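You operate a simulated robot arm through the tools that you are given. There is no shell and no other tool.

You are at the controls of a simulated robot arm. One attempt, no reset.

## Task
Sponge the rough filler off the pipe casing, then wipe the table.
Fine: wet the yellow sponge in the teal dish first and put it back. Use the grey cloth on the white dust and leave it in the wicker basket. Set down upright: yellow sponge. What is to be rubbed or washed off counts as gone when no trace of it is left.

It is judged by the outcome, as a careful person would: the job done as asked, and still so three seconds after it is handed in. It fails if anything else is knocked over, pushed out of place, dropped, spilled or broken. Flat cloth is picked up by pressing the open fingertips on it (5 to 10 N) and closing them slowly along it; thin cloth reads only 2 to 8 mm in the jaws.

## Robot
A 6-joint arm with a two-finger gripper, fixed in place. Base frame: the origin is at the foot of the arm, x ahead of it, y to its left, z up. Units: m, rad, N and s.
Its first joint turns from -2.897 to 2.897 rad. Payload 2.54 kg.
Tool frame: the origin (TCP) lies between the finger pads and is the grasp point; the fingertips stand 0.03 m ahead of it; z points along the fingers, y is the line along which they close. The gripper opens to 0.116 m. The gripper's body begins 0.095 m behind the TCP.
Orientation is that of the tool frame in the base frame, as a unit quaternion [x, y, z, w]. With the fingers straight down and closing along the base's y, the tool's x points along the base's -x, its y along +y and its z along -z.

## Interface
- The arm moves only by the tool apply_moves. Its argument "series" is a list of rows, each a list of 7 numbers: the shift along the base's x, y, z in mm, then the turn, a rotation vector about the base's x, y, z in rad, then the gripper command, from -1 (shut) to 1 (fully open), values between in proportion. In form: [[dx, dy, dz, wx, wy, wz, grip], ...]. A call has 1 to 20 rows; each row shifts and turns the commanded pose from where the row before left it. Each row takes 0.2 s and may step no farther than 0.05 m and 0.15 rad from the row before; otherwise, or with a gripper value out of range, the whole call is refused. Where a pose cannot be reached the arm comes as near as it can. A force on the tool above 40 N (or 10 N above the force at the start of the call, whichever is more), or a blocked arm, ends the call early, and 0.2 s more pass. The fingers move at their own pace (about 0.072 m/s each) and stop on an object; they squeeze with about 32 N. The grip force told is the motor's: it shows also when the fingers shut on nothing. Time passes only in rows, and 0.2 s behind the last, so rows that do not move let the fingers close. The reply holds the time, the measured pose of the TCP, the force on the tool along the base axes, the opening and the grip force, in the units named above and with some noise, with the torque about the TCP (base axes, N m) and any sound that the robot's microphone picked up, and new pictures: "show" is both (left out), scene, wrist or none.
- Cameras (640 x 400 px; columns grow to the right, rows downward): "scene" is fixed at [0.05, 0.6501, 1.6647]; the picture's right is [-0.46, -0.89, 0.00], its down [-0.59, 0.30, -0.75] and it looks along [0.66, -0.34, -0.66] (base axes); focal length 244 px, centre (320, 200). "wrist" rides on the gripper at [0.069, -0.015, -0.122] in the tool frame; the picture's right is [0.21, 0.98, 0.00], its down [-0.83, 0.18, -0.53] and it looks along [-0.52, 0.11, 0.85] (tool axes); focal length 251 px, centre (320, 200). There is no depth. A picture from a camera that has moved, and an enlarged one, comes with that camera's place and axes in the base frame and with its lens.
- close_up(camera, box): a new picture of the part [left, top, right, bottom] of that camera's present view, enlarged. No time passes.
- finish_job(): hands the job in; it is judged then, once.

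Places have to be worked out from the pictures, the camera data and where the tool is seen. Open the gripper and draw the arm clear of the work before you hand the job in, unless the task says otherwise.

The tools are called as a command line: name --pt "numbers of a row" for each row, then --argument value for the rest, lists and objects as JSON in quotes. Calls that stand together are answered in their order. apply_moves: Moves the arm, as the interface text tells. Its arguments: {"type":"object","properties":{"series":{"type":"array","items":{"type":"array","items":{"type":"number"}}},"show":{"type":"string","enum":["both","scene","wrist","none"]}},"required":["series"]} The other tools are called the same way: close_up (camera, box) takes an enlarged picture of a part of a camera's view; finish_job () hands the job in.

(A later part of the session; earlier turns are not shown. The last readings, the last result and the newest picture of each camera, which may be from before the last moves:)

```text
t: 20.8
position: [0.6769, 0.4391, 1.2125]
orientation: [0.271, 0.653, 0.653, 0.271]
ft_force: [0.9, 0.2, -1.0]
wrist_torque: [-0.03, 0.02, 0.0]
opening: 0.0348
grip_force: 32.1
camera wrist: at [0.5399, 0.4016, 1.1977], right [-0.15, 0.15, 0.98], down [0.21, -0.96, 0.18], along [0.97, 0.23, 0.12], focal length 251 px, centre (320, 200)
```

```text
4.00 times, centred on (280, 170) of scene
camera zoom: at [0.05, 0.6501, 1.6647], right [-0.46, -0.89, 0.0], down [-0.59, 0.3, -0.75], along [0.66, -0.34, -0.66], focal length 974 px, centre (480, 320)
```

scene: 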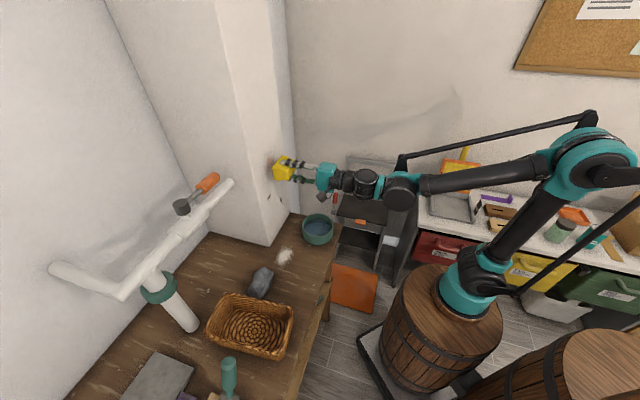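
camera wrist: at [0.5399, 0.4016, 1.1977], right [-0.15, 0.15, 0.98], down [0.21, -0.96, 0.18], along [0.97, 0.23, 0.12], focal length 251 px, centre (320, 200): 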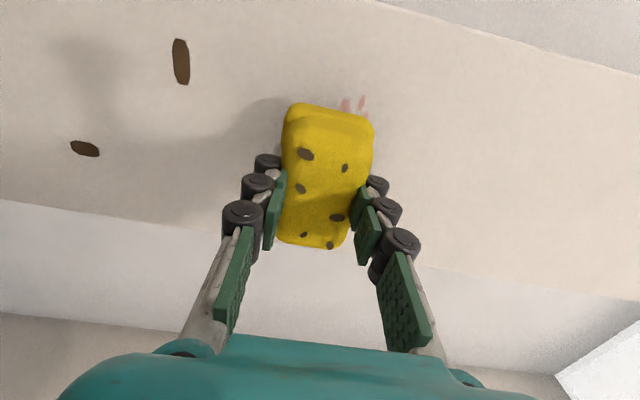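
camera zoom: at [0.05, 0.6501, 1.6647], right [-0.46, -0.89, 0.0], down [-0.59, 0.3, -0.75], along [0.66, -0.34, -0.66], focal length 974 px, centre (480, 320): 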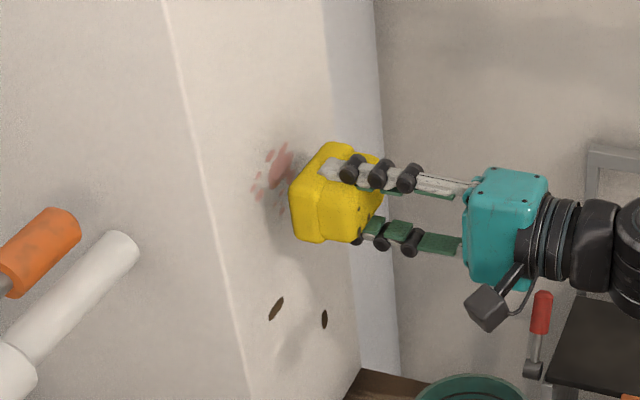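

The sponge is about 2 cm off the face. I'll advance in small steps towards contact and read the force.

apply_moves --pt "2.8 2.8 0 0 0 0 -1" --pt "2.8 2.8 0 0 0 0 -1" --pt "2.1 2.1 0 0 0 0 -1" --pt "2.1 2.1 0 0 0 0 -1" --pt "0 0 0 0 0 0 -1" --show "scene"

```text
t: 22.0
position: [0.6856, 0.4498, 1.2131]
orientation: [0.27, 0.653, 0.654, 0.271]
ft_force: [0.8, -0.1, -1.4]
wrist_torque: [-0.02, 0.01, 0.01]
opening: 0.0349
grip_force: 32.1
```

scene: 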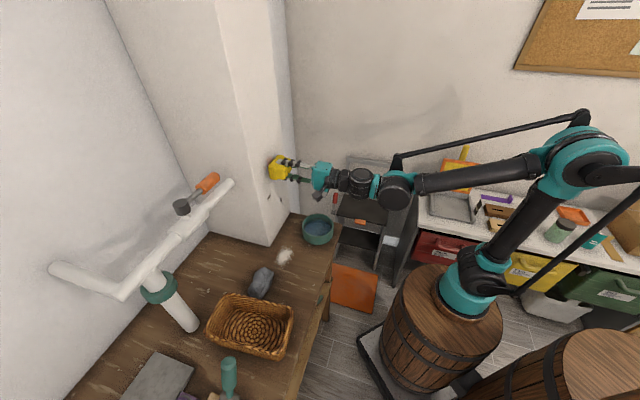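

Still no contact force; I'll keep advancing in 2 mm steps.

apply_moves --pt "1.4 1.4 0 0 0 0 -1" --pt "1.4 1.4 0 0 0 0 -1" --pt "1.4 1.4 0 0 0 0 -1" --pt "0 0 0 0 0 0 -1" --show "none"

```text
t: 23.0
position: [0.6898, 0.4546, 1.2135]
orientation: [0.271, 0.653, 0.654, 0.271]
ft_force: [0.4, -0.2, -0.7]
wrist_torque: [0.0, 0.01, 0.01]
opening: 0.0348
grip_force: 31.5
```

No contact yet at 0.054 m from the estimated plane. I'll continue in small steps.

apply_moves --pt "1 1 0 0 0 0 -1" --pt "1 1 0 0 0 0 -1" --pt "1 1 0 0 0 0 -1" --pt "0 0 0 0 0 0 -1" --show "both"

close_up --camera "scene" --box '[240, 130, 320, 210]'

```text
t: 24.0
position: [0.6926, 0.4574, 1.213]
orientation: [0.27, 0.652, 0.654, 0.271]
ft_force: [-0.7, 1.4, -0.6]
wrist_torque: [-0.03, 0.02, 0.0]
opening: 0.035
grip_force: 31.9
camera wrist: at [0.5563, 0.4192, 1.1973], right [-0.15, 0.15, 0.98], down [0.21, -0.96, 0.18], along [0.97, 0.23, 0.12], focal length 251 px, centre (320, 200)
```

scene: 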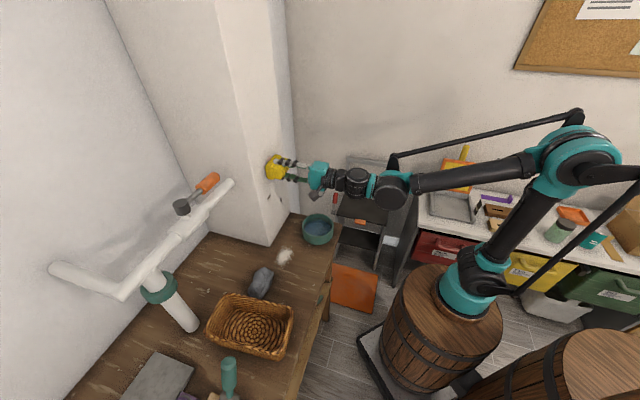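
wrist: 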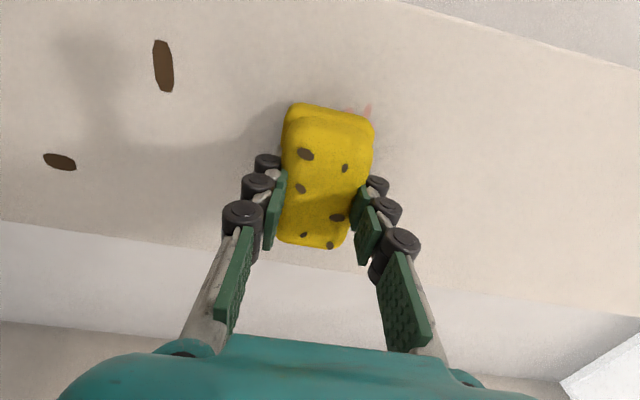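

```text
5.00 times, centred on (280, 170) of scene
camera zoom: at [0.05, 0.6501, 1.6647], right [-0.46, -0.89, 0.0], down [-0.59, 0.3, -0.75], along [0.66, -0.34, -0.66], focal length 1218 px, centre (520, 350)
```

zoom: 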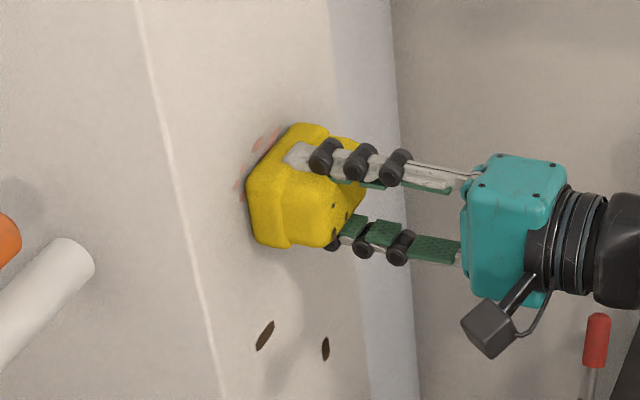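

The sponge is nearly flush with the wall now. I'll advance about 1 mm at a time until force registers.

apply_moves --pt "0.8 0.8 0 0 0 0 -1" --pt "0.8 0.8 0 0 0 0 -1" --pt "0.8 0.8 0 0 0 0 -1" --pt "0 0 0 0 0 0 -1" --show "none"

```text
t: 25.0
position: [0.6947, 0.4588, 1.2137]
orientation: [0.271, 0.652, 0.654, 0.271]
ft_force: [-27.5, -24.7, -14.7]
wrist_torque: [-0.43, 0.44, 0.06]
opening: 0.0349
grip_force: 32.5
```

Contact, but with about 37 N normal, too much. I'll ease back by under a millimetre and re-read.

apply_moves --pt "-0.6 -0.6 0 0 0 0 -1" --pt "0 0 0 0 0 0 -1" --show "none"

```text
t: 25.6
position: [0.6938, 0.4587, 1.2148]
orientation: [0.271, 0.653, 0.653, 0.271]
ft_force: [-23.8, -20.1, -11.4]
wrist_torque: [-0.23, 0.33, 0.08]
opening: 0.035
grip_force: 32.0
```

Still about 31 N normal, so I'll ease off a bit more to aim for roughly 15 N.

apply_moves --pt "-1 -1 0 0 0 0 -1" --pt "0 0 0 0 0 0 -1" --show "none"

```text
t: 26.2
position: [0.6939, 0.4574, 1.2138]
orientation: [0.27, 0.652, 0.654, 0.271]
ft_force: [-11.2, -5.7, 1.7]
wrist_torque: [0.08, -0.05, 0.18]
opening: 0.0346
grip_force: 32.0
```

The normal force is now about 12 N, good for rubbing. I'll start scrubbing with vertical strokes centred on the smear.

apply_moves --pt "0 0 8 0 0 0 -1" --pt "0 0 8 0 0 0 -1" --pt "0 0 8 0 0 0 -1" --pt "0 0 -8 0 0 0 -1" --pt "0 0 -8 0 0 0 -1" --pt "0 0 -8 0 0 0 -1" --pt "0 0 -8 0 0 0 -1" --pt "0 0 -8 0 0 0 -1" --pt "0 0 -8 0 0 0 -1" --pt "0 0 8 0 0 0 -1" --pt "0 0 8 0 0 0 -1" --pt "0 0 8 0 0 0 -1" --show "both"

close_up --camera "scene" --box '[240, 130, 320, 210]'

```text
t: 28.8
position: [0.6927, 0.4576, 1.2132]
orientation: [0.271, 0.653, 0.654, 0.271]
ft_force: [-0.1, 0.3, -0.6]
wrist_torque: [-0.01, 0.04, -0.02]
opening: 0.035
grip_force: 32.6
camera wrist: at [0.5572, 0.4189, 1.1976], right [-0.15, 0.15, 0.98], down [0.21, -0.96, 0.18], along [0.97, 0.23, 0.12], focal length 251 px, centre (320, 200)
```

scene: 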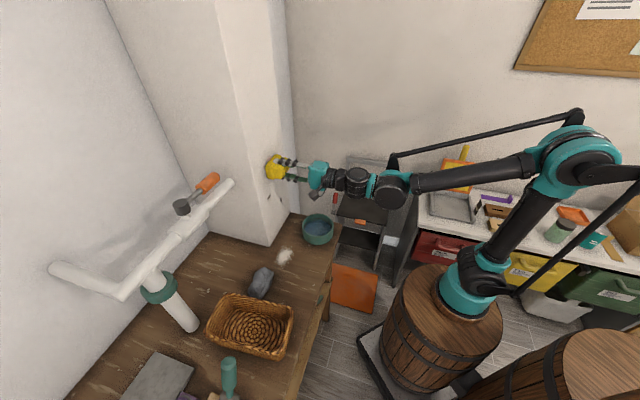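
wrist: 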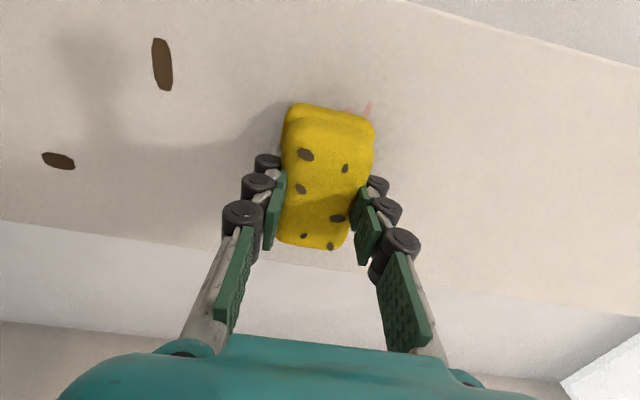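

```text
5.00 times, centred on (280, 170) of scene
camera zoom: at [0.05, 0.6501, 1.6647], right [-0.46, -0.89, 0.0], down [-0.59, 0.3, -0.75], along [0.66, -0.34, -0.66], focal length 1218 px, centre (520, 350)
```

zoom: 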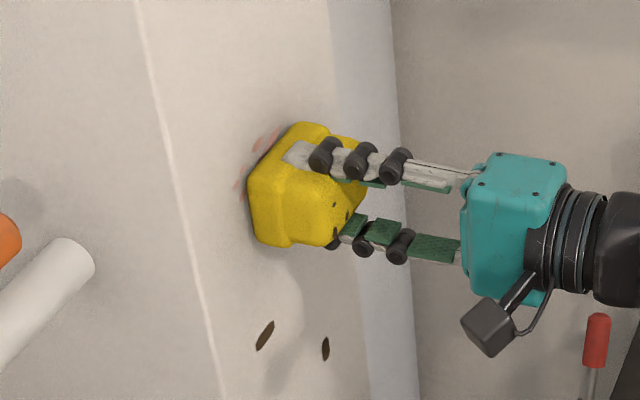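

Contact was lost during the strokes. I'll press in again gently to restore the force.

apply_moves --pt "0.7 0.7 0 0 0 0 -1" --pt "0.7 0.7 0 0 0 0 -1" --pt "0 0 0 0 0 0 -1" --show "none"

```text
t: 29.6
position: [0.6951, 0.4573, 1.2131]
orientation: [0.271, 0.653, 0.654, 0.271]
ft_force: [-16.4, -13.9, -9.4]
wrist_torque: [-0.25, 0.31, 0.01]
opening: 0.0348
grip_force: 31.6
```

Now 21 N normal. I'll stroke sideways to the left 30 mm, checking force and view.

apply_moves --pt "-5 5 0 0 0 0 -1" --pt "-5 5 0 0 0 0 -1" --pt "-5 5 0 0 0 0 -1" --pt "-5 5 0 0 0 0 -1" --pt "0 0 0 0 0 0 -1" --show "both"

close_up --camera "scene" --box '[240, 130, 320, 210]'

```text
t: 30.8
position: [0.674, 0.4773, 1.2146]
orientation: [0.271, 0.652, 0.655, 0.27]
ft_force: [-12.0, -23.9, -0.1]
wrist_torque: [-0.03, 0.04, -0.43]
opening: 0.0349
grip_force: 32.0
camera wrist: at [0.5384, 0.4397, 1.1983], right [-0.15, 0.15, 0.98], down [0.21, -0.96, 0.18], along [0.97, 0.23, 0.12], focal length 251 px, centre (320, 200)
```

scene: 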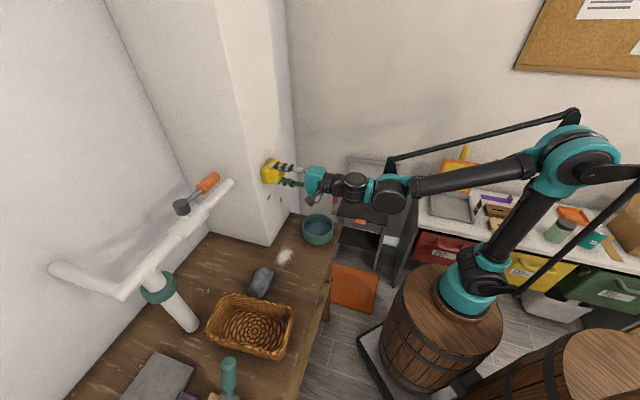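
wrist: 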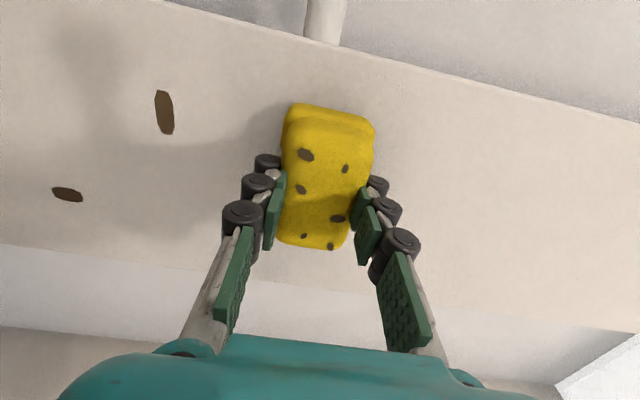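

```text
5.00 times, centred on (280, 170) of scene
camera zoom: at [0.05, 0.6501, 1.6647], right [-0.46, -0.89, 0.0], down [-0.59, 0.3, -0.75], along [0.66, -0.34, -0.66], focal length 1218 px, centre (520, 350)
```

zoom: 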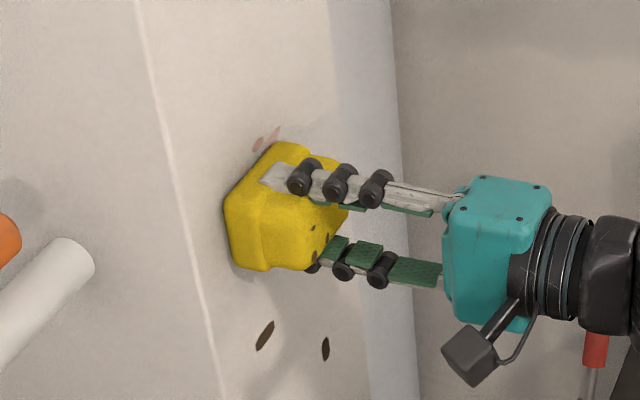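

Good contact, about 25 N. A bit of pink remains above the sponge, so I'll stroke upward and back across here.

apply_moves --pt "0 0 6 0 0 0 -1" --pt "0 0 6 0 0 0 -1" --pt "0 0 6 0 0 0 -1" --pt "0 0 6 0 0 0 -1" --pt "0 0 6 0 0 0 -1" --pt "0 0 0 0 0 0 -1" --show "both"

close_up --camera "scene" --box '[240, 130, 320, 210]'

```text
t: 32.2
position: [0.6733, 0.4788, 1.2444]
orientation: [0.27, 0.653, 0.654, 0.271]
ft_force: [-19.1, -15.9, -9.0]
wrist_torque: [-0.28, 0.25, 0.26]
opening: 0.035
grip_force: 32.1
camera wrist: at [0.5385, 0.4396, 1.2284], right [-0.15, 0.15, 0.98], down [0.21, -0.96, 0.18], along [0.97, 0.23, 0.12], focal length 251 px, centre (320, 200)
```

scene: 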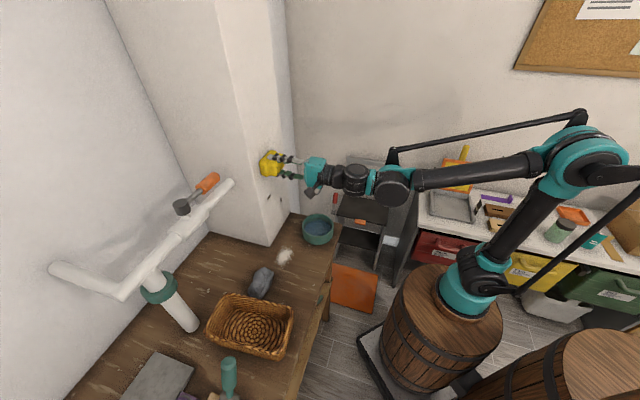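
wrist: 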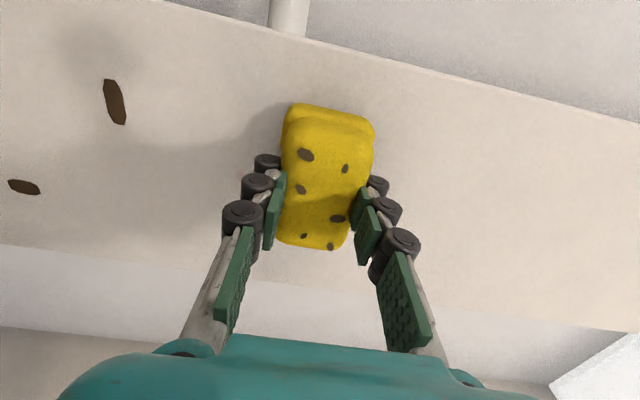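

```text
5.00 times, centred on (280, 170) of scene
camera zoom: at [0.05, 0.6501, 1.6647], right [-0.46, -0.89, 0.0], down [-0.59, 0.3, -0.75], along [0.66, -0.34, -0.66], focal length 1218 px, centre (520, 350)
```

zoom: 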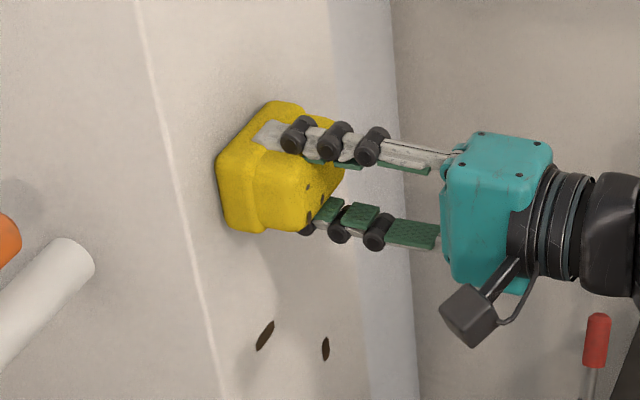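

Force is holding at about 25 N. I'll continue rightward across the top of the smear.

apply_moves --pt "5.5 -5.5 0 0 0 0 -1" --pt "5.5 -5.5 0 0 0 0 -1" --pt "5.5 -5.5 0 0 0 0 -1" --pt "5.5 -5.5 0 0 0 0 -1" --pt "5.5 -5.5 0 0 0 0 -1" --pt "5.5 -5.5 0 0 0 0 -1" --pt "5.5 -5.5 0 0 0 0 -1" --pt "0 0 0 0 0 0 -1" --show "both"

close_up --camera "scene" --box '[240, 130, 320, 210]'

```text
t: 34.0
position: [0.7127, 0.4397, 1.2448]
orientation: [0.272, 0.652, 0.654, 0.271]
ft_force: [-32.2, -17.3, -3.3]
wrist_torque: [-0.17, 0.24, 0.28]
opening: 0.0348
grip_force: 32.3
camera wrist: at [0.5763, 0.4019, 1.2288], right [-0.15, 0.15, 0.98], down [0.21, -0.96, 0.18], along [0.97, 0.23, 0.12], focal length 251 px, centre (320, 200)
```

scene: 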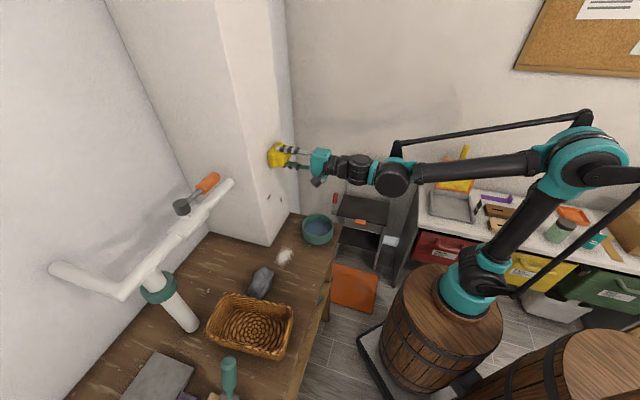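
wrist: 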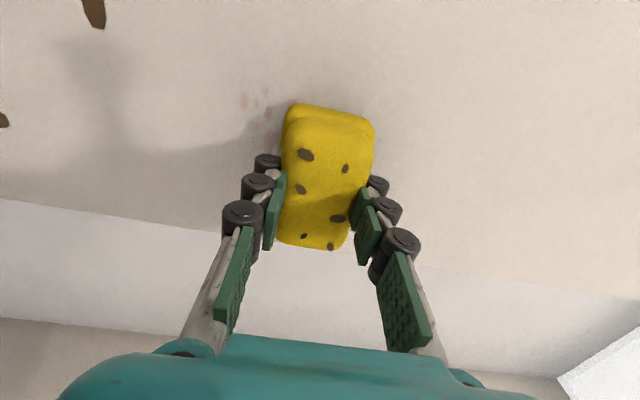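

```text
5.00 times, centred on (280, 170) of scene
camera zoom: at [0.05, 0.6501, 1.6647], right [-0.46, -0.89, 0.0], down [-0.59, 0.3, -0.75], along [0.66, -0.34, -0.66], focal length 1218 px, centre (520, 350)
```

zoom: 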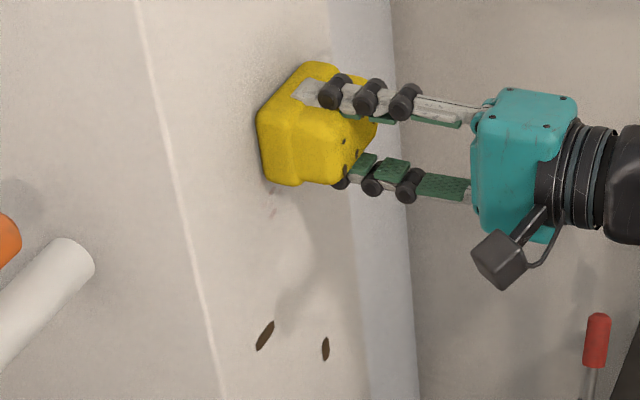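

The normal force is 35 N, so I'll ease off slightly, then stroke downward over the remaining faint spots below.

apply_moves --pt "-0.5 -0.5 0 0 0 0 -1" --pt "0 0 -6 0 0 0 -1" --pt "0 0 -6 0 0 0 -1" --pt "0 0 -6 0 0 0 -1" --pt "0 0 -6 0 0 0 -1" --pt "0 0 -6 0 0 0 -1" --pt "0 0 -6 0 0 0 -1" --pt "0 0 -6 0 0 0 -1" --pt "0 0 0 0 0 0 -1" --show "none"

```text
t: 36.0
position: [0.7127, 0.44, 1.2015]
orientation: [0.27, 0.653, 0.654, 0.271]
ft_force: [-8.2, -6.5, 1.1]
wrist_torque: [-0.05, -0.01, -0.09]
opening: 0.035
grip_force: 32.0
```

Normal force dropped to 10 N; I'll press back in slightly and stroke left along the lower band.

apply_moves --pt "0.5 0.5 0 0 0 0 -1" --pt "-5.5 5.5 0 0 0 0 -1" --pt "-5.5 5.5 0 0 0 0 -1" --pt "-5.5 5.5 0 0 0 0 -1" --pt "-5.5 5.5 0 0 0 0 -1" --pt "-5.5 5.5 0 0 0 0 -1" --pt "-5.5 5.5 0 0 0 0 -1" --pt "-5.5 5.5 0 0 0 0 -1" --pt "0 0 0 0 0 0 -1" --show "both"

close_up --camera "scene" --box '[240, 130, 320, 210]'

```text
t: 38.0
position: [0.6742, 0.4783, 1.2031]
orientation: [0.271, 0.653, 0.654, 0.27]
ft_force: [-17.6, -33.0, -3.9]
wrist_torque: [-0.11, 0.17, -0.51]
opening: 0.0348
grip_force: 32.1
camera wrist: at [0.5385, 0.4398, 1.1866], right [-0.15, 0.15, 0.98], down [0.21, -0.96, 0.18], along [0.97, 0.23, 0.12], focal length 251 px, centre (320, 200)
```

scene: 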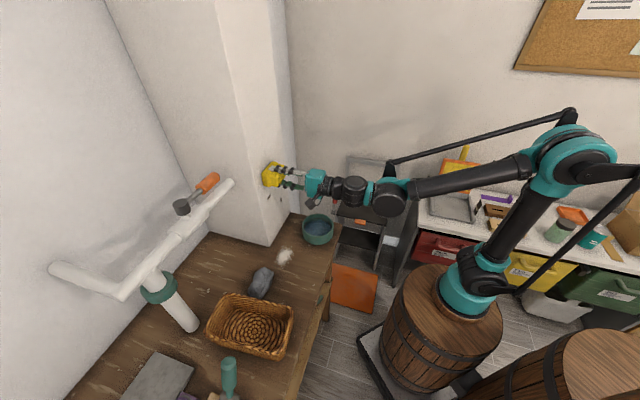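
wrist: 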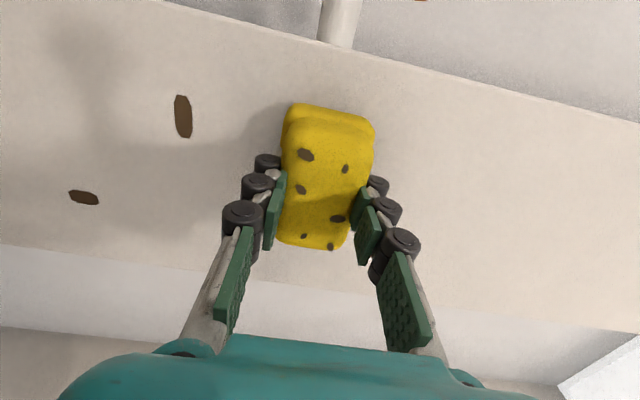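

```text
5.00 times, centred on (280, 170) of scene
camera zoom: at [0.05, 0.6501, 1.6647], right [-0.46, -0.89, 0.0], down [-0.59, 0.3, -0.75], along [0.66, -0.34, -0.66], focal length 1218 px, centre (520, 350)
```

zoom: 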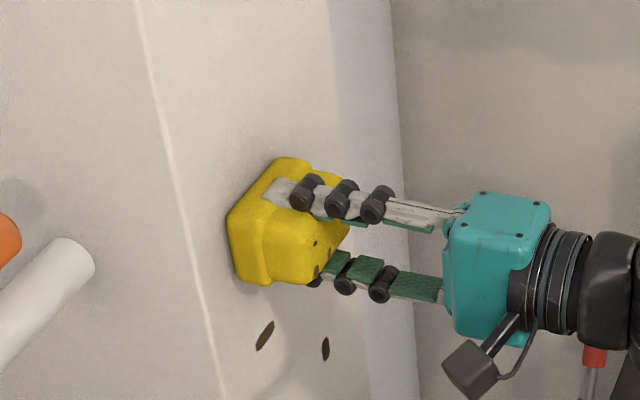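

The visible area looks clean. I'll ease the force and do one more pass lower and rightward to be thorough, then pull away to inspect.

apply_moves --pt "-0.5 -0.5 0 0 0 0 -1" --pt "0 0 -6 0 0 0 -1" --pt "0 0 -6 0 0 0 -1" --pt "0 0 -5 0 0 0 -1" --pt "5.5 -5.5 0 0 0 0 -1" --pt "5.5 -5.5 0 0 0 0 -1" --pt "5.5 -5.5 0 0 0 0 -1" --pt "5.5 -5.5 0 0 0 0 -1" --pt "5.5 -5.5 0 0 0 0 -1" --pt "0 0 0 0 0 0 -1" --show "none"

```text
t: 40.2
position: [0.7016, 0.4517, 1.1862]
orientation: [0.271, 0.653, 0.653, 0.271]
ft_force: [-16.5, -9.1, -3.0]
wrist_torque: [0.01, 0.05, 0.4]
opening: 0.0348
grip_force: 32.0
```

Contact held at about 18 N. Now I'll pull straight back from the wall to inspect the face.

apply_moves --pt "-4 -4 0 0 0 0 -1" --pt "-15 -15 0 0 0 0 -1" --pt "-25 -25 -5 0 0 0 -1" --pt "-25 -25 -10 0 0 0 -1" --pt "0 0 0 0 0 0 -1" --show "both"

close_up --camera "scene" --box '[240, 130, 320, 210]'

close_up --camera "wrist" --box '[200, 0, 440, 150]'

```text
t: 41.4
position: [0.6311, 0.3793, 1.1681]
orientation: [0.272, 0.653, 0.653, 0.271]
ft_force: [-0.3, 0.4, -1.0]
wrist_torque: [-0.01, 0.04, 0.03]
opening: 0.0347
grip_force: 32.2
camera wrist: at [0.4948, 0.3411, 1.1537], right [-0.15, 0.15, 0.98], down [0.21, -0.96, 0.18], along [0.97, 0.23, 0.11], focal length 251 px, centre (320, 200)
```

scene: 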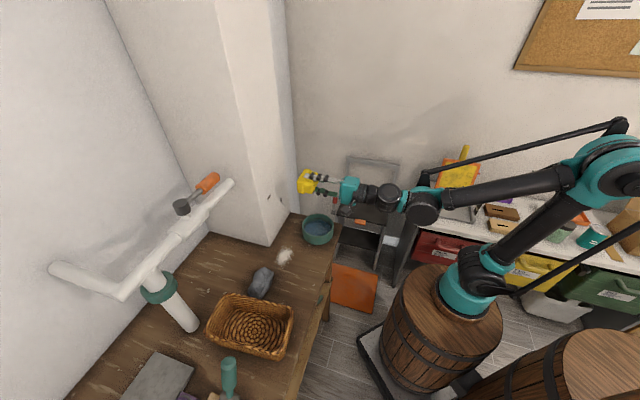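
wrist: 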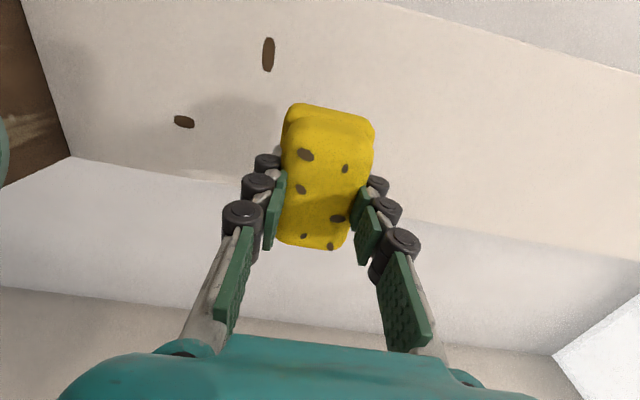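

```text
5.00 times, centred on (280, 170) of scene
camera zoom: at [0.05, 0.6501, 1.6647], right [-0.46, -0.89, 0.0], down [-0.59, 0.3, -0.75], along [0.66, -0.34, -0.66], focal length 1218 px, centre (520, 350)
```

zoom: 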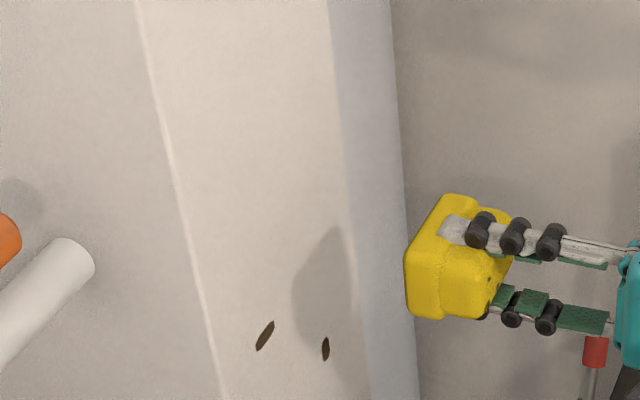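

```text
2.67 times, centred on (320, 75) of wrist
camera zoom: at [0.4948, 0.3411, 1.1537], right [-0.15, 0.15, 0.98], down [0.21, -0.96, 0.18], along [0.97, 0.23, 0.11], focal length 670 px, centre (320, 533)
```

zoom: 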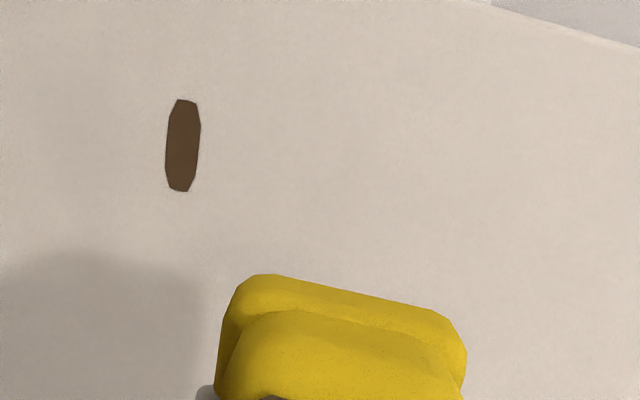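

The pink smear appears gone. I'll zoom tightly on the area for traces before putting the sponge back.

close_up --camera "scene" --box '[250, 145, 290, 185]'

close_up --camera "scene" --box '[260, 185, 290, 210]'

```text
10.00 times, centred on (270, 165) of scene
camera zoom: at [0.05, 0.6501, 1.6647], right [-0.46, -0.89, 0.0], down [-0.59, 0.3, -0.75], along [0.66, -0.34, -0.66], focal length 2435 px, centre (820, 550)
```

zoom: 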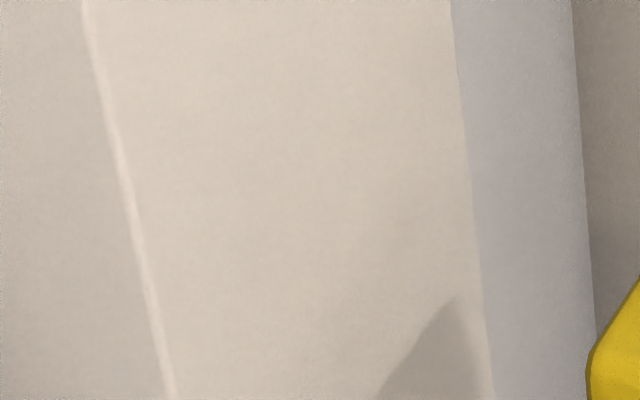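

```text
16.00 times, centred on (275, 198) of scene
camera zoom: at [0.05, 0.6501, 1.6647], right [-0.46, -0.89, 0.0], down [-0.59, 0.3, -0.75], along [0.66, -0.34, -0.66], focal length 3897 px, centre (1040, 240)
```

zoom: 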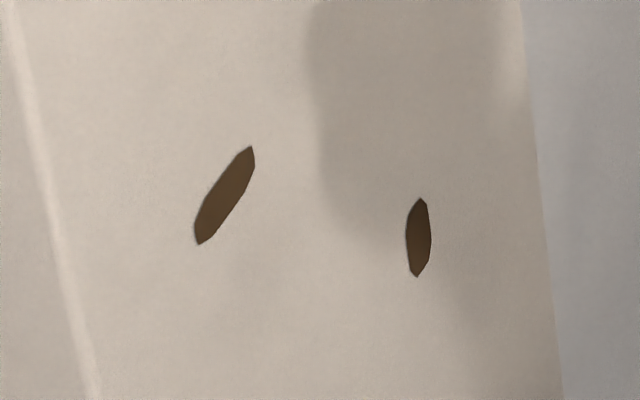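

No trace of pink is left; the two dark marks are separate chips in the surface and weren't part of the smear. I'll pitch the tool back to pointing straight down while backing away.

apply_moves --pt "-5 0 0 -0.10098 0.10098 0 -1" --pt "-5 0 0 -0.10098 0.10098 0 -1" --pt "-5 0 0 -0.10098 0.10098 0 -1" --pt "-5 0 0 -0.10098 0.10098 0 -1" --pt "-5 0 0 -0.10098 0.10098 0 -1" --pt "-5 0 0 -0.10098 0.10098 0 -1" --pt "-5 0 0 -0.10098 0.10098 0 -1" --pt "-5 0 0 -0.10098 0.10098 0 -1" --pt "-5 0 0 -0.10098 0.10098 0 -1" --pt "-5 0 0 -0.10098 0.10098 0 -1" --pt "-5 0 0 -0.10098 0.10098 0 -1" --pt "0 0 0 0 0 0 -1" --show "both"

```text
t: 44.0
position: [0.575, 0.3864, 1.1712]
orientation: [0.382, 0.923, 0.045, 0.0]
ft_force: [0.7, 0.0, -1.2]
wrist_torque: [0.0, 0.0, -0.03]
opening: 0.0351
grip_force: 32.5
out of reach, approached as far as the arm can: row 1
camera wrist: at [0.5096, 0.4148, 1.2937], right [0.54, 0.84, 0.09], down [0.69, -0.5, 0.52], along [0.48, -0.22, -0.85], focal length 251 px, centre (320, 200)
```

scene: 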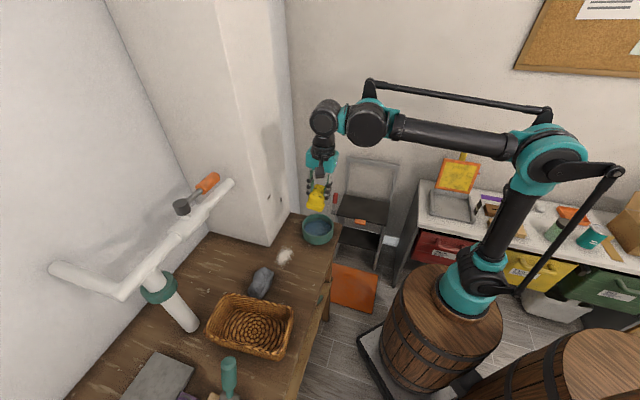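
wrist: 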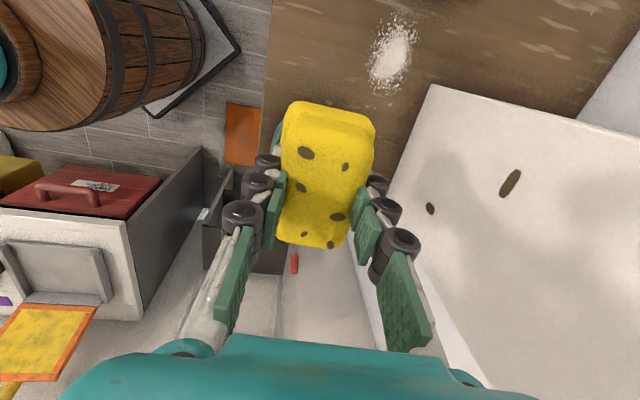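

Straight-down is off by about 0.09 rad because the first row was at the reach limit. I'll apply the correcting turn and carry the sponge back above its original spot at (0.450, 0.532).

apply_moves --pt "-25 29 -15 -0.0832 0.0344 0 -1" --pt "-25 29 -15 0 0 0 -1" --pt "-25 29 -15 0 0 0 -1" --pt "-25 29 -15 0 0 0 -1" --pt "-25 29 -15 0 0 0 -1" --pt "0 0 0 0 0 0 -1" --show "both"

close_up --camera "wrist" --box '[220, 60, 440, 260]'

close_up --camera "scene" --box '[240, 220, 340, 300]'

```text
t: 45.4
position: [0.4498, 0.5337, 1.0969]
orientation: [0.382, 0.924, -0.001, 0.002]
ft_force: [-0.2, -0.1, -1.8]
wrist_torque: [0.0, -0.02, -0.04]
opening: 0.035
grip_force: 31.9
camera wrist: at [0.3898, 0.5705, 1.2176], right [0.54, 0.84, 0.0], down [0.71, -0.45, 0.54], along [0.45, -0.29, -0.84], focal length 251 px, centre (320, 200)
```

scene: 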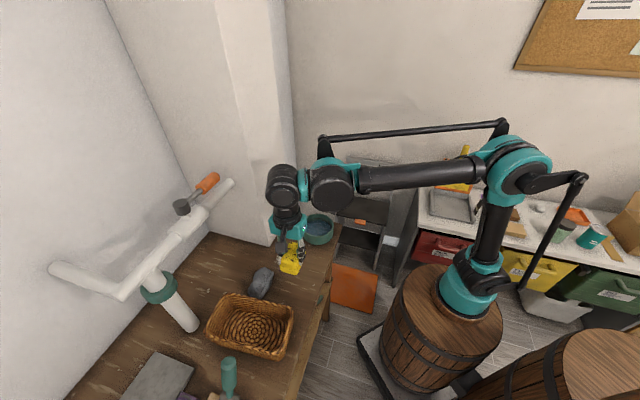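
wrist: 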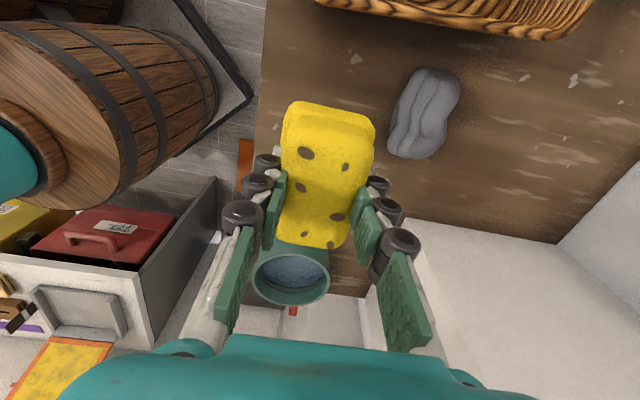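

```text
2.00 times, centred on (330, 160) of wrist
camera zoom: at [0.3898, 0.5705, 1.2176], right [0.54, 0.84, 0.0], down [0.71, -0.45, 0.54], along [0.45, -0.29, -0.84], focal length 503 px, centre (300, 280)
```

zoom: 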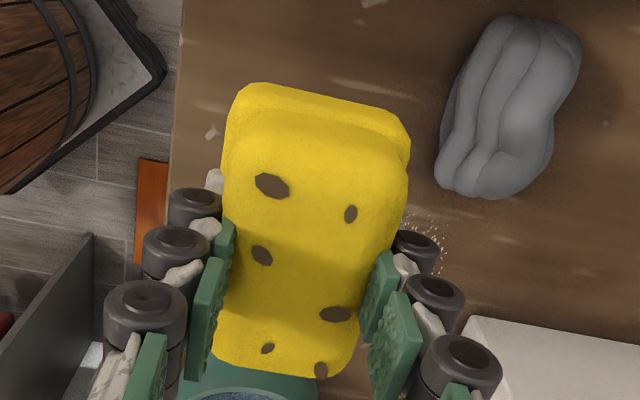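

```text
5.00 times, centred on (290, 260) of scene
camera zoom: at [0.05, 0.6501, 1.6647], right [-0.46, -0.89, 0.0], down [-0.59, 0.3, -0.75], along [0.66, -0.34, -0.66], focal length 1218 px, centre (470, -100)
```

zoom: 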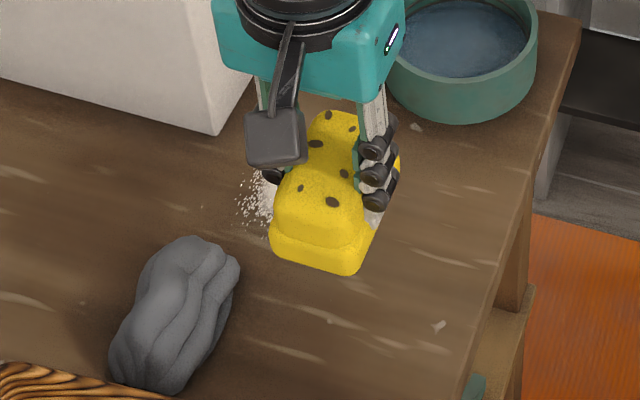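

The sponge is still squarely held. I'll lower it onto its original place, slowing near the table.

apply_moves --pt "0 -1.5 -40 0 0 0 -1" --pt "0 0 -40 0 0 0 -1" --pt "0 0 -35 0 0 0 -1" --pt "0 0 -20 0 0 0 -1" --pt "0 0 -6 0 0 0 -1" --pt "0 0 0 0 0 0 -1" --show "wrist"

```text
t: 46.8
position: [0.4495, 0.5303, 0.955]
orientation: [0.381, 0.924, 0.001, 0.0]
ft_force: [-0.3, 0.1, -0.3]
wrist_torque: [-0.02, 0.0, -0.02]
opening: 0.0349
grip_force: 32.6
camera wrist: at [0.3888, 0.5686, 1.0753], right [0.54, 0.84, 0.0], down [0.71, -0.45, 0.54], along [0.45, -0.29, -0.84], focal length 251 px, centre (320, 200)
```

wrist: 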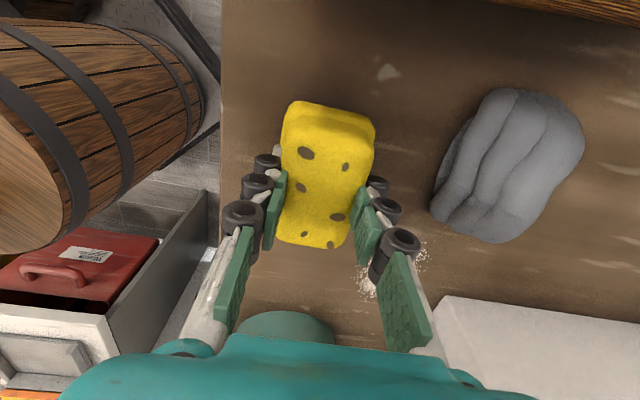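

Still no contact at TCP z 0.955. I'll go down in small steps until the table is felt.

apply_moves --pt "0 0 -2 0 0 0 -1" --pt "0 0 -2 0 0 0 -1" --pt "0 0 -1.5 0 0 0 -1" --pt "0 0 0 0 0 0 -1" --show "none"

```text
t: 47.8
position: [0.4493, 0.5312, 0.9499]
orientation: [0.382, 0.924, 0.0, 0.001]
ft_force: [0.0, 0.2, -0.8]
wrist_torque: [0.01, -0.03, -0.02]
opening: 0.0349
grip_force: 31.9
```

apply_moves --pt "0 0 -1 0 0 0 -1" --pt "0 0 -1 0 0 0 -1" --pt "0 0 -1 0 0 0 -1" --pt "0 0 0 0 0 0 -1" --show "none"

```text
t: 48.8
position: [0.4493, 0.5306, 0.9472]
orientation: [0.382, 0.924, -0.001, 0.0]
ft_force: [-0.6, 1.1, 3.9]
wrist_torque: [-0.15, -0.01, -0.02]
opening: 0.0347
grip_force: 31.9
```

The table is felt at 4 N with z 0.947. I'll open the fingers gradually to release the sponge, then check it stands.

apply_moves --pt "0 0 -0.3 0 0 0 -0.2" --pt "0 0 0 0 0 0 0.1" --pt "0 0 0 0 0 0 0.4" --pt "0 0 0 0 0 0 0.55" --pt "0 0 0 0 0 0 0.55" --show "both"

```text
t: 50.0
position: [0.45, 0.5312, 0.946]
orientation: [0.382, 0.924, 0.0, 0.0]
ft_force: [0.2, -0.1, 0.6]
wrist_torque: [-0.01, 0.02, 0.01]
opening: 0.0898
grip_force: 0.1
camera wrist: at [0.389, 0.5684, 1.0673], right [0.54, 0.84, 0.0], down [0.71, -0.45, 0.54], along [0.45, -0.29, -0.84], focal length 251 px, centre (320, 200)
```

scene: 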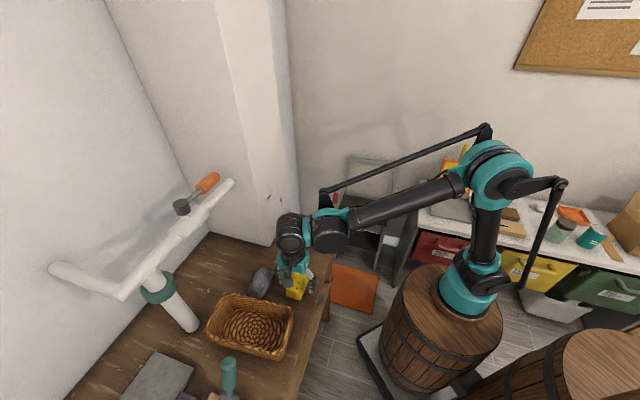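
wrist: 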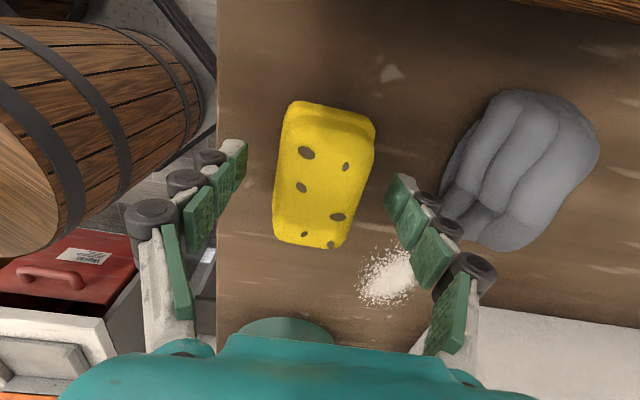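

The sponge stands flat and released. I'll rise straight up clear of it and look at it and the cloth.

apply_moves --pt "0 0 15 0 0 0 0.55" --pt "0 0 25 0 0 0 0.55" --pt "0 0 30 0 0 0 0.55" --pt "0 0 30 0 0 0 0.55" --pt "0 0 30 0 0 0 0.8" --pt "0 0 0 0 0 0 1" --show "both"

close_up --camera "scene" --box '[240, 200, 340, 300]'

close_up --camera "wrist" --box '[270, 40, 510, 240]'

```text
t: 51.4
position: [0.4493, 0.5302, 1.0764]
orientation: [0.382, 0.924, 0.0, 0.0]
ft_force: [0.7, -0.6, 0.0]
wrist_torque: [-0.03, -0.04, 0.02]
opening: 0.1159
grip_force: 0.2
camera wrist: at [0.3894, 0.5675, 1.1972], right [0.54, 0.84, 0.0], down [0.71, -0.45, 0.54], along [0.45, -0.29, -0.84], focal length 251 px, centre (320, 200)
```

scene: 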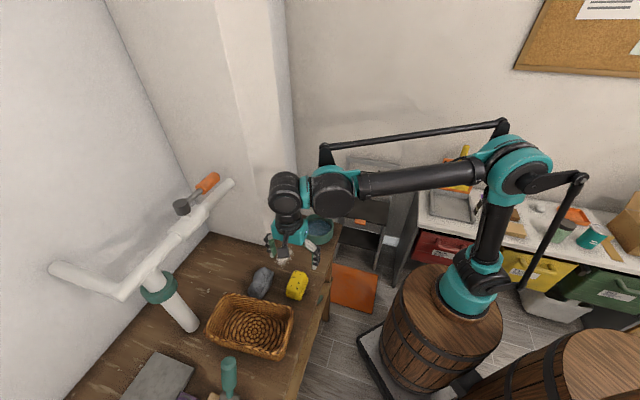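
wrist: 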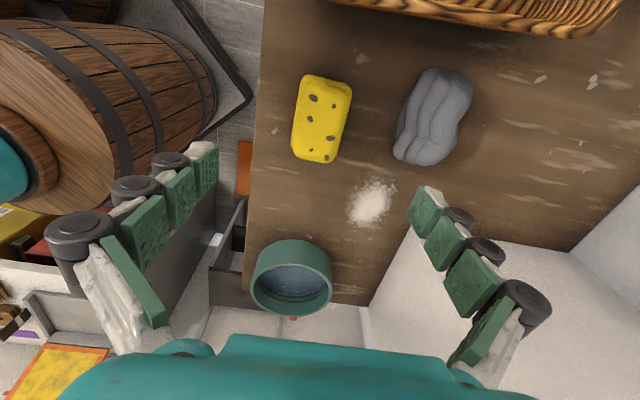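

```text
4.00 times, centred on (290, 250) of scene
camera zoom: at [0.05, 0.6501, 1.6647], right [-0.46, -0.89, 0.0], down [-0.59, 0.3, -0.75], along [0.66, -0.34, -0.66], focal length 974 px, centre (440, 0)
```

zoom: 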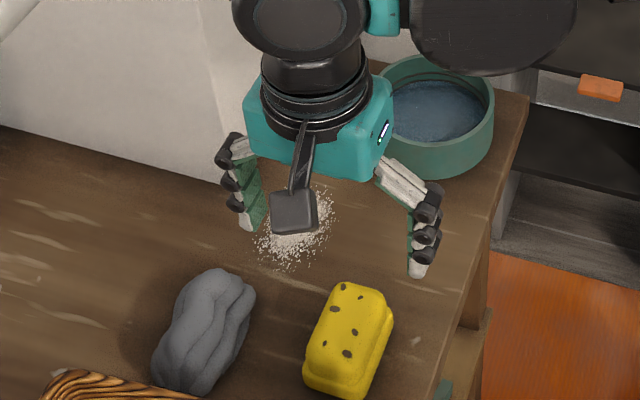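

```text
2.00 times, centred on (390, 140) of wrist
camera zoom: at [0.3894, 0.5675, 1.1972], right [0.54, 0.84, 0.0], down [0.71, -0.45, 0.54], along [0.45, -0.29, -0.84], focal length 503 px, centre (180, 320)
```

zoom: 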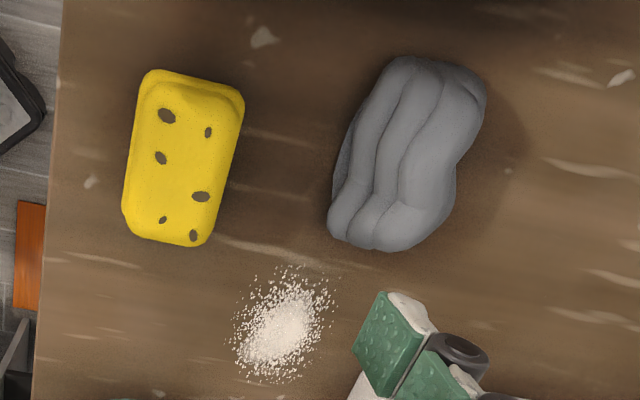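

The sponge is back within about 2–3 mm of where it was, upright. The cloth is a folded lump of about 0.10 × 0.065 m centred near (0.513, 0.632), its long axis at about -52°. I'll move over it and turn slightly to close across its width.

apply_moves --pt "16 25 0 0 0 -0.06 1" --pt "16 25 -5 0 0 -0.055 1" --pt "16 25 -10 0 0 0 1" --pt "16 26 -11 0 0 0 1" --pt "0 0 0 0 0 0 1" --show "both"

close_up --camera "wrist" --box '[230, 40, 430, 240]'

close_up --camera "scene" --box '[220, 220, 320, 310]'

```text
t: 52.6
position: [0.5138, 0.6318, 1.051]
orientation: [0.436, 0.9, 0.0, 0.001]
ft_force: [-0.9, -0.2, 0.2]
wrist_torque: [0.0, 0.01, -0.01]
opening: 0.1162
grip_force: 0.0
camera wrist: at [0.4581, 0.6768, 1.1721], right [0.63, 0.78, 0.0], down [0.66, -0.53, 0.54], along [0.42, -0.34, -0.84], focal length 251 px, centre (320, 200)
```

scene: 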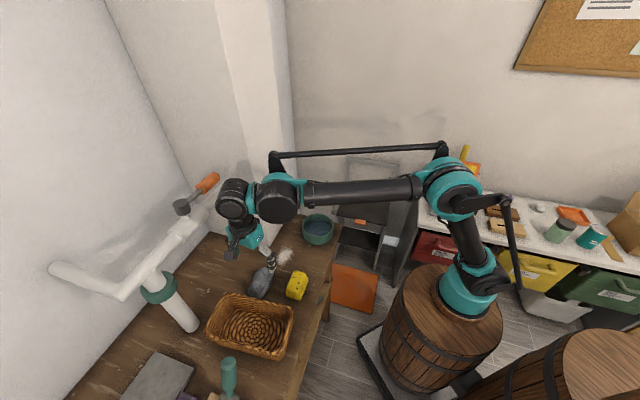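
wrist: 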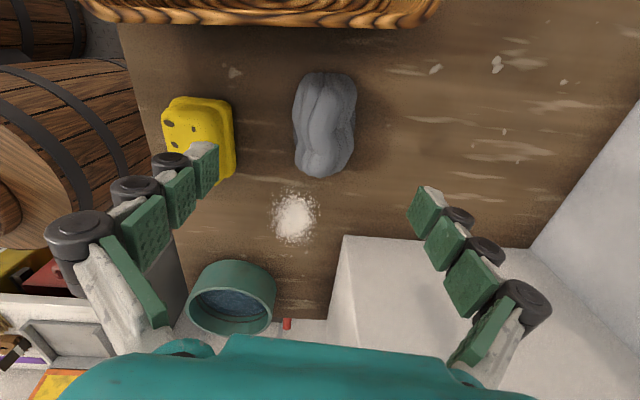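

```text
2.00 times, centred on (330, 140) of wrist
camera zoom: at [0.4581, 0.6768, 1.1721], right [0.63, 0.78, 0.0], down [0.66, -0.53, 0.54], along [0.42, -0.34, -0.84], focal length 503 px, centre (300, 320)
```

zoom: 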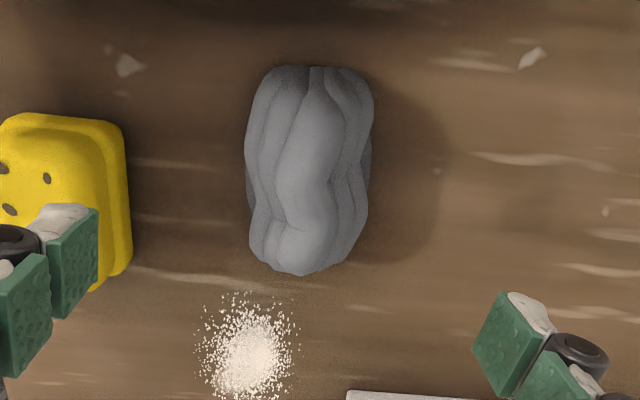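

```text
4.44 times, centred on (270, 265) of scene
camera zoom: at [0.05, 0.6501, 1.6647], right [-0.46, -0.89, 0.0], down [-0.59, 0.3, -0.75], along [0.66, -0.34, -0.66], focal length 1082 px, centre (542, -89)
```

zoom: 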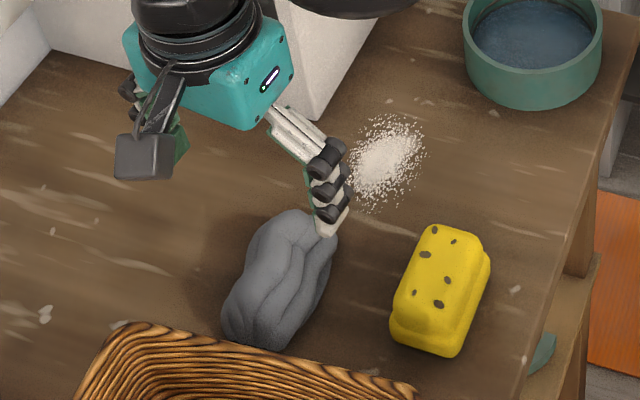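

The cloth's axis is nearer -45° after all, and its centre is near (0.516, 0.635). I'll turn back slightly, recentre and descend around it, with fingertips about 1 cm above the table.

apply_moves --pt "2 3 -15 0 0 0.125 0.75" --pt "0 0 -25 0 0 0 0.75" --pt "0 0 -25 0 0 0 0.75" --pt "0 0 -20 0 0 0 0.75" --pt "0 0 -14 0 0 0 0.75" --pt "0 0 0 0 0 0 0.75" --show "both"

close_up --camera "scene" --box '[220, 220, 320, 310]'

```text
t: 54.0
position: [0.5156, 0.6348, 0.9511]
orientation: [0.378, 0.926, -0.001, 0.0]
ft_force: [-0.9, -0.2, 0.6]
wrist_torque: [0.0, 0.03, 0.01]
opening: 0.1015
grip_force: 0.1
camera wrist: at [0.4552, 0.6716, 1.0726], right [0.53, 0.85, 0.0], down [0.72, -0.45, 0.54], along [0.45, -0.28, -0.84], focal length 251 px, centre (320, 200)
```

scene: 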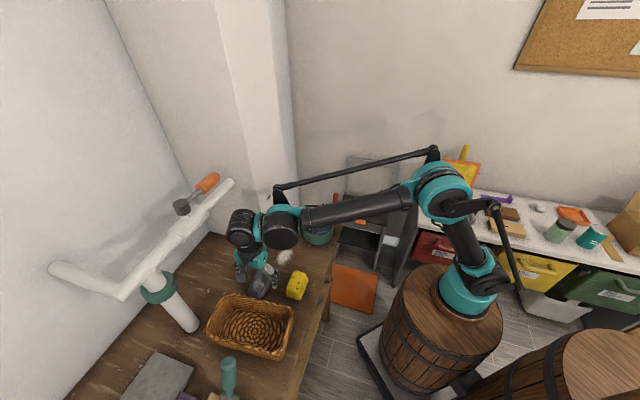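
wrist: 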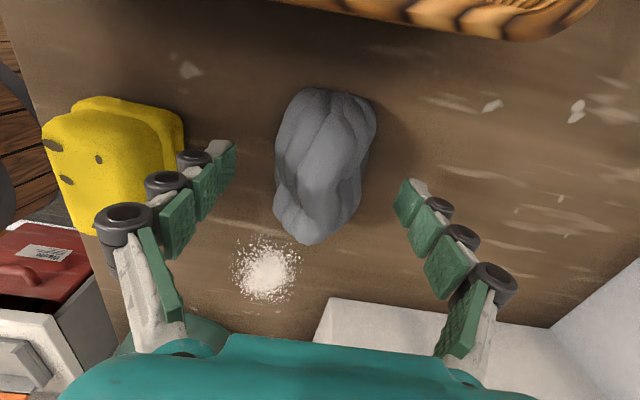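

```text
4.44 times, centred on (270, 265) of scene
camera zoom: at [0.05, 0.6501, 1.6647], right [-0.46, -0.89, 0.0], down [-0.59, 0.3, -0.75], along [0.66, -0.34, -0.66], focal length 1082 px, centre (542, -89)
```

zoom: 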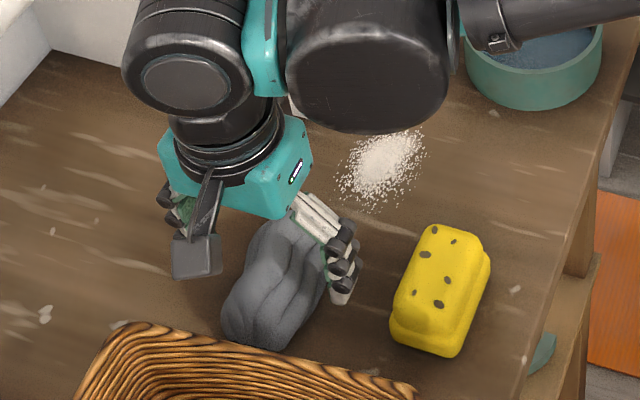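

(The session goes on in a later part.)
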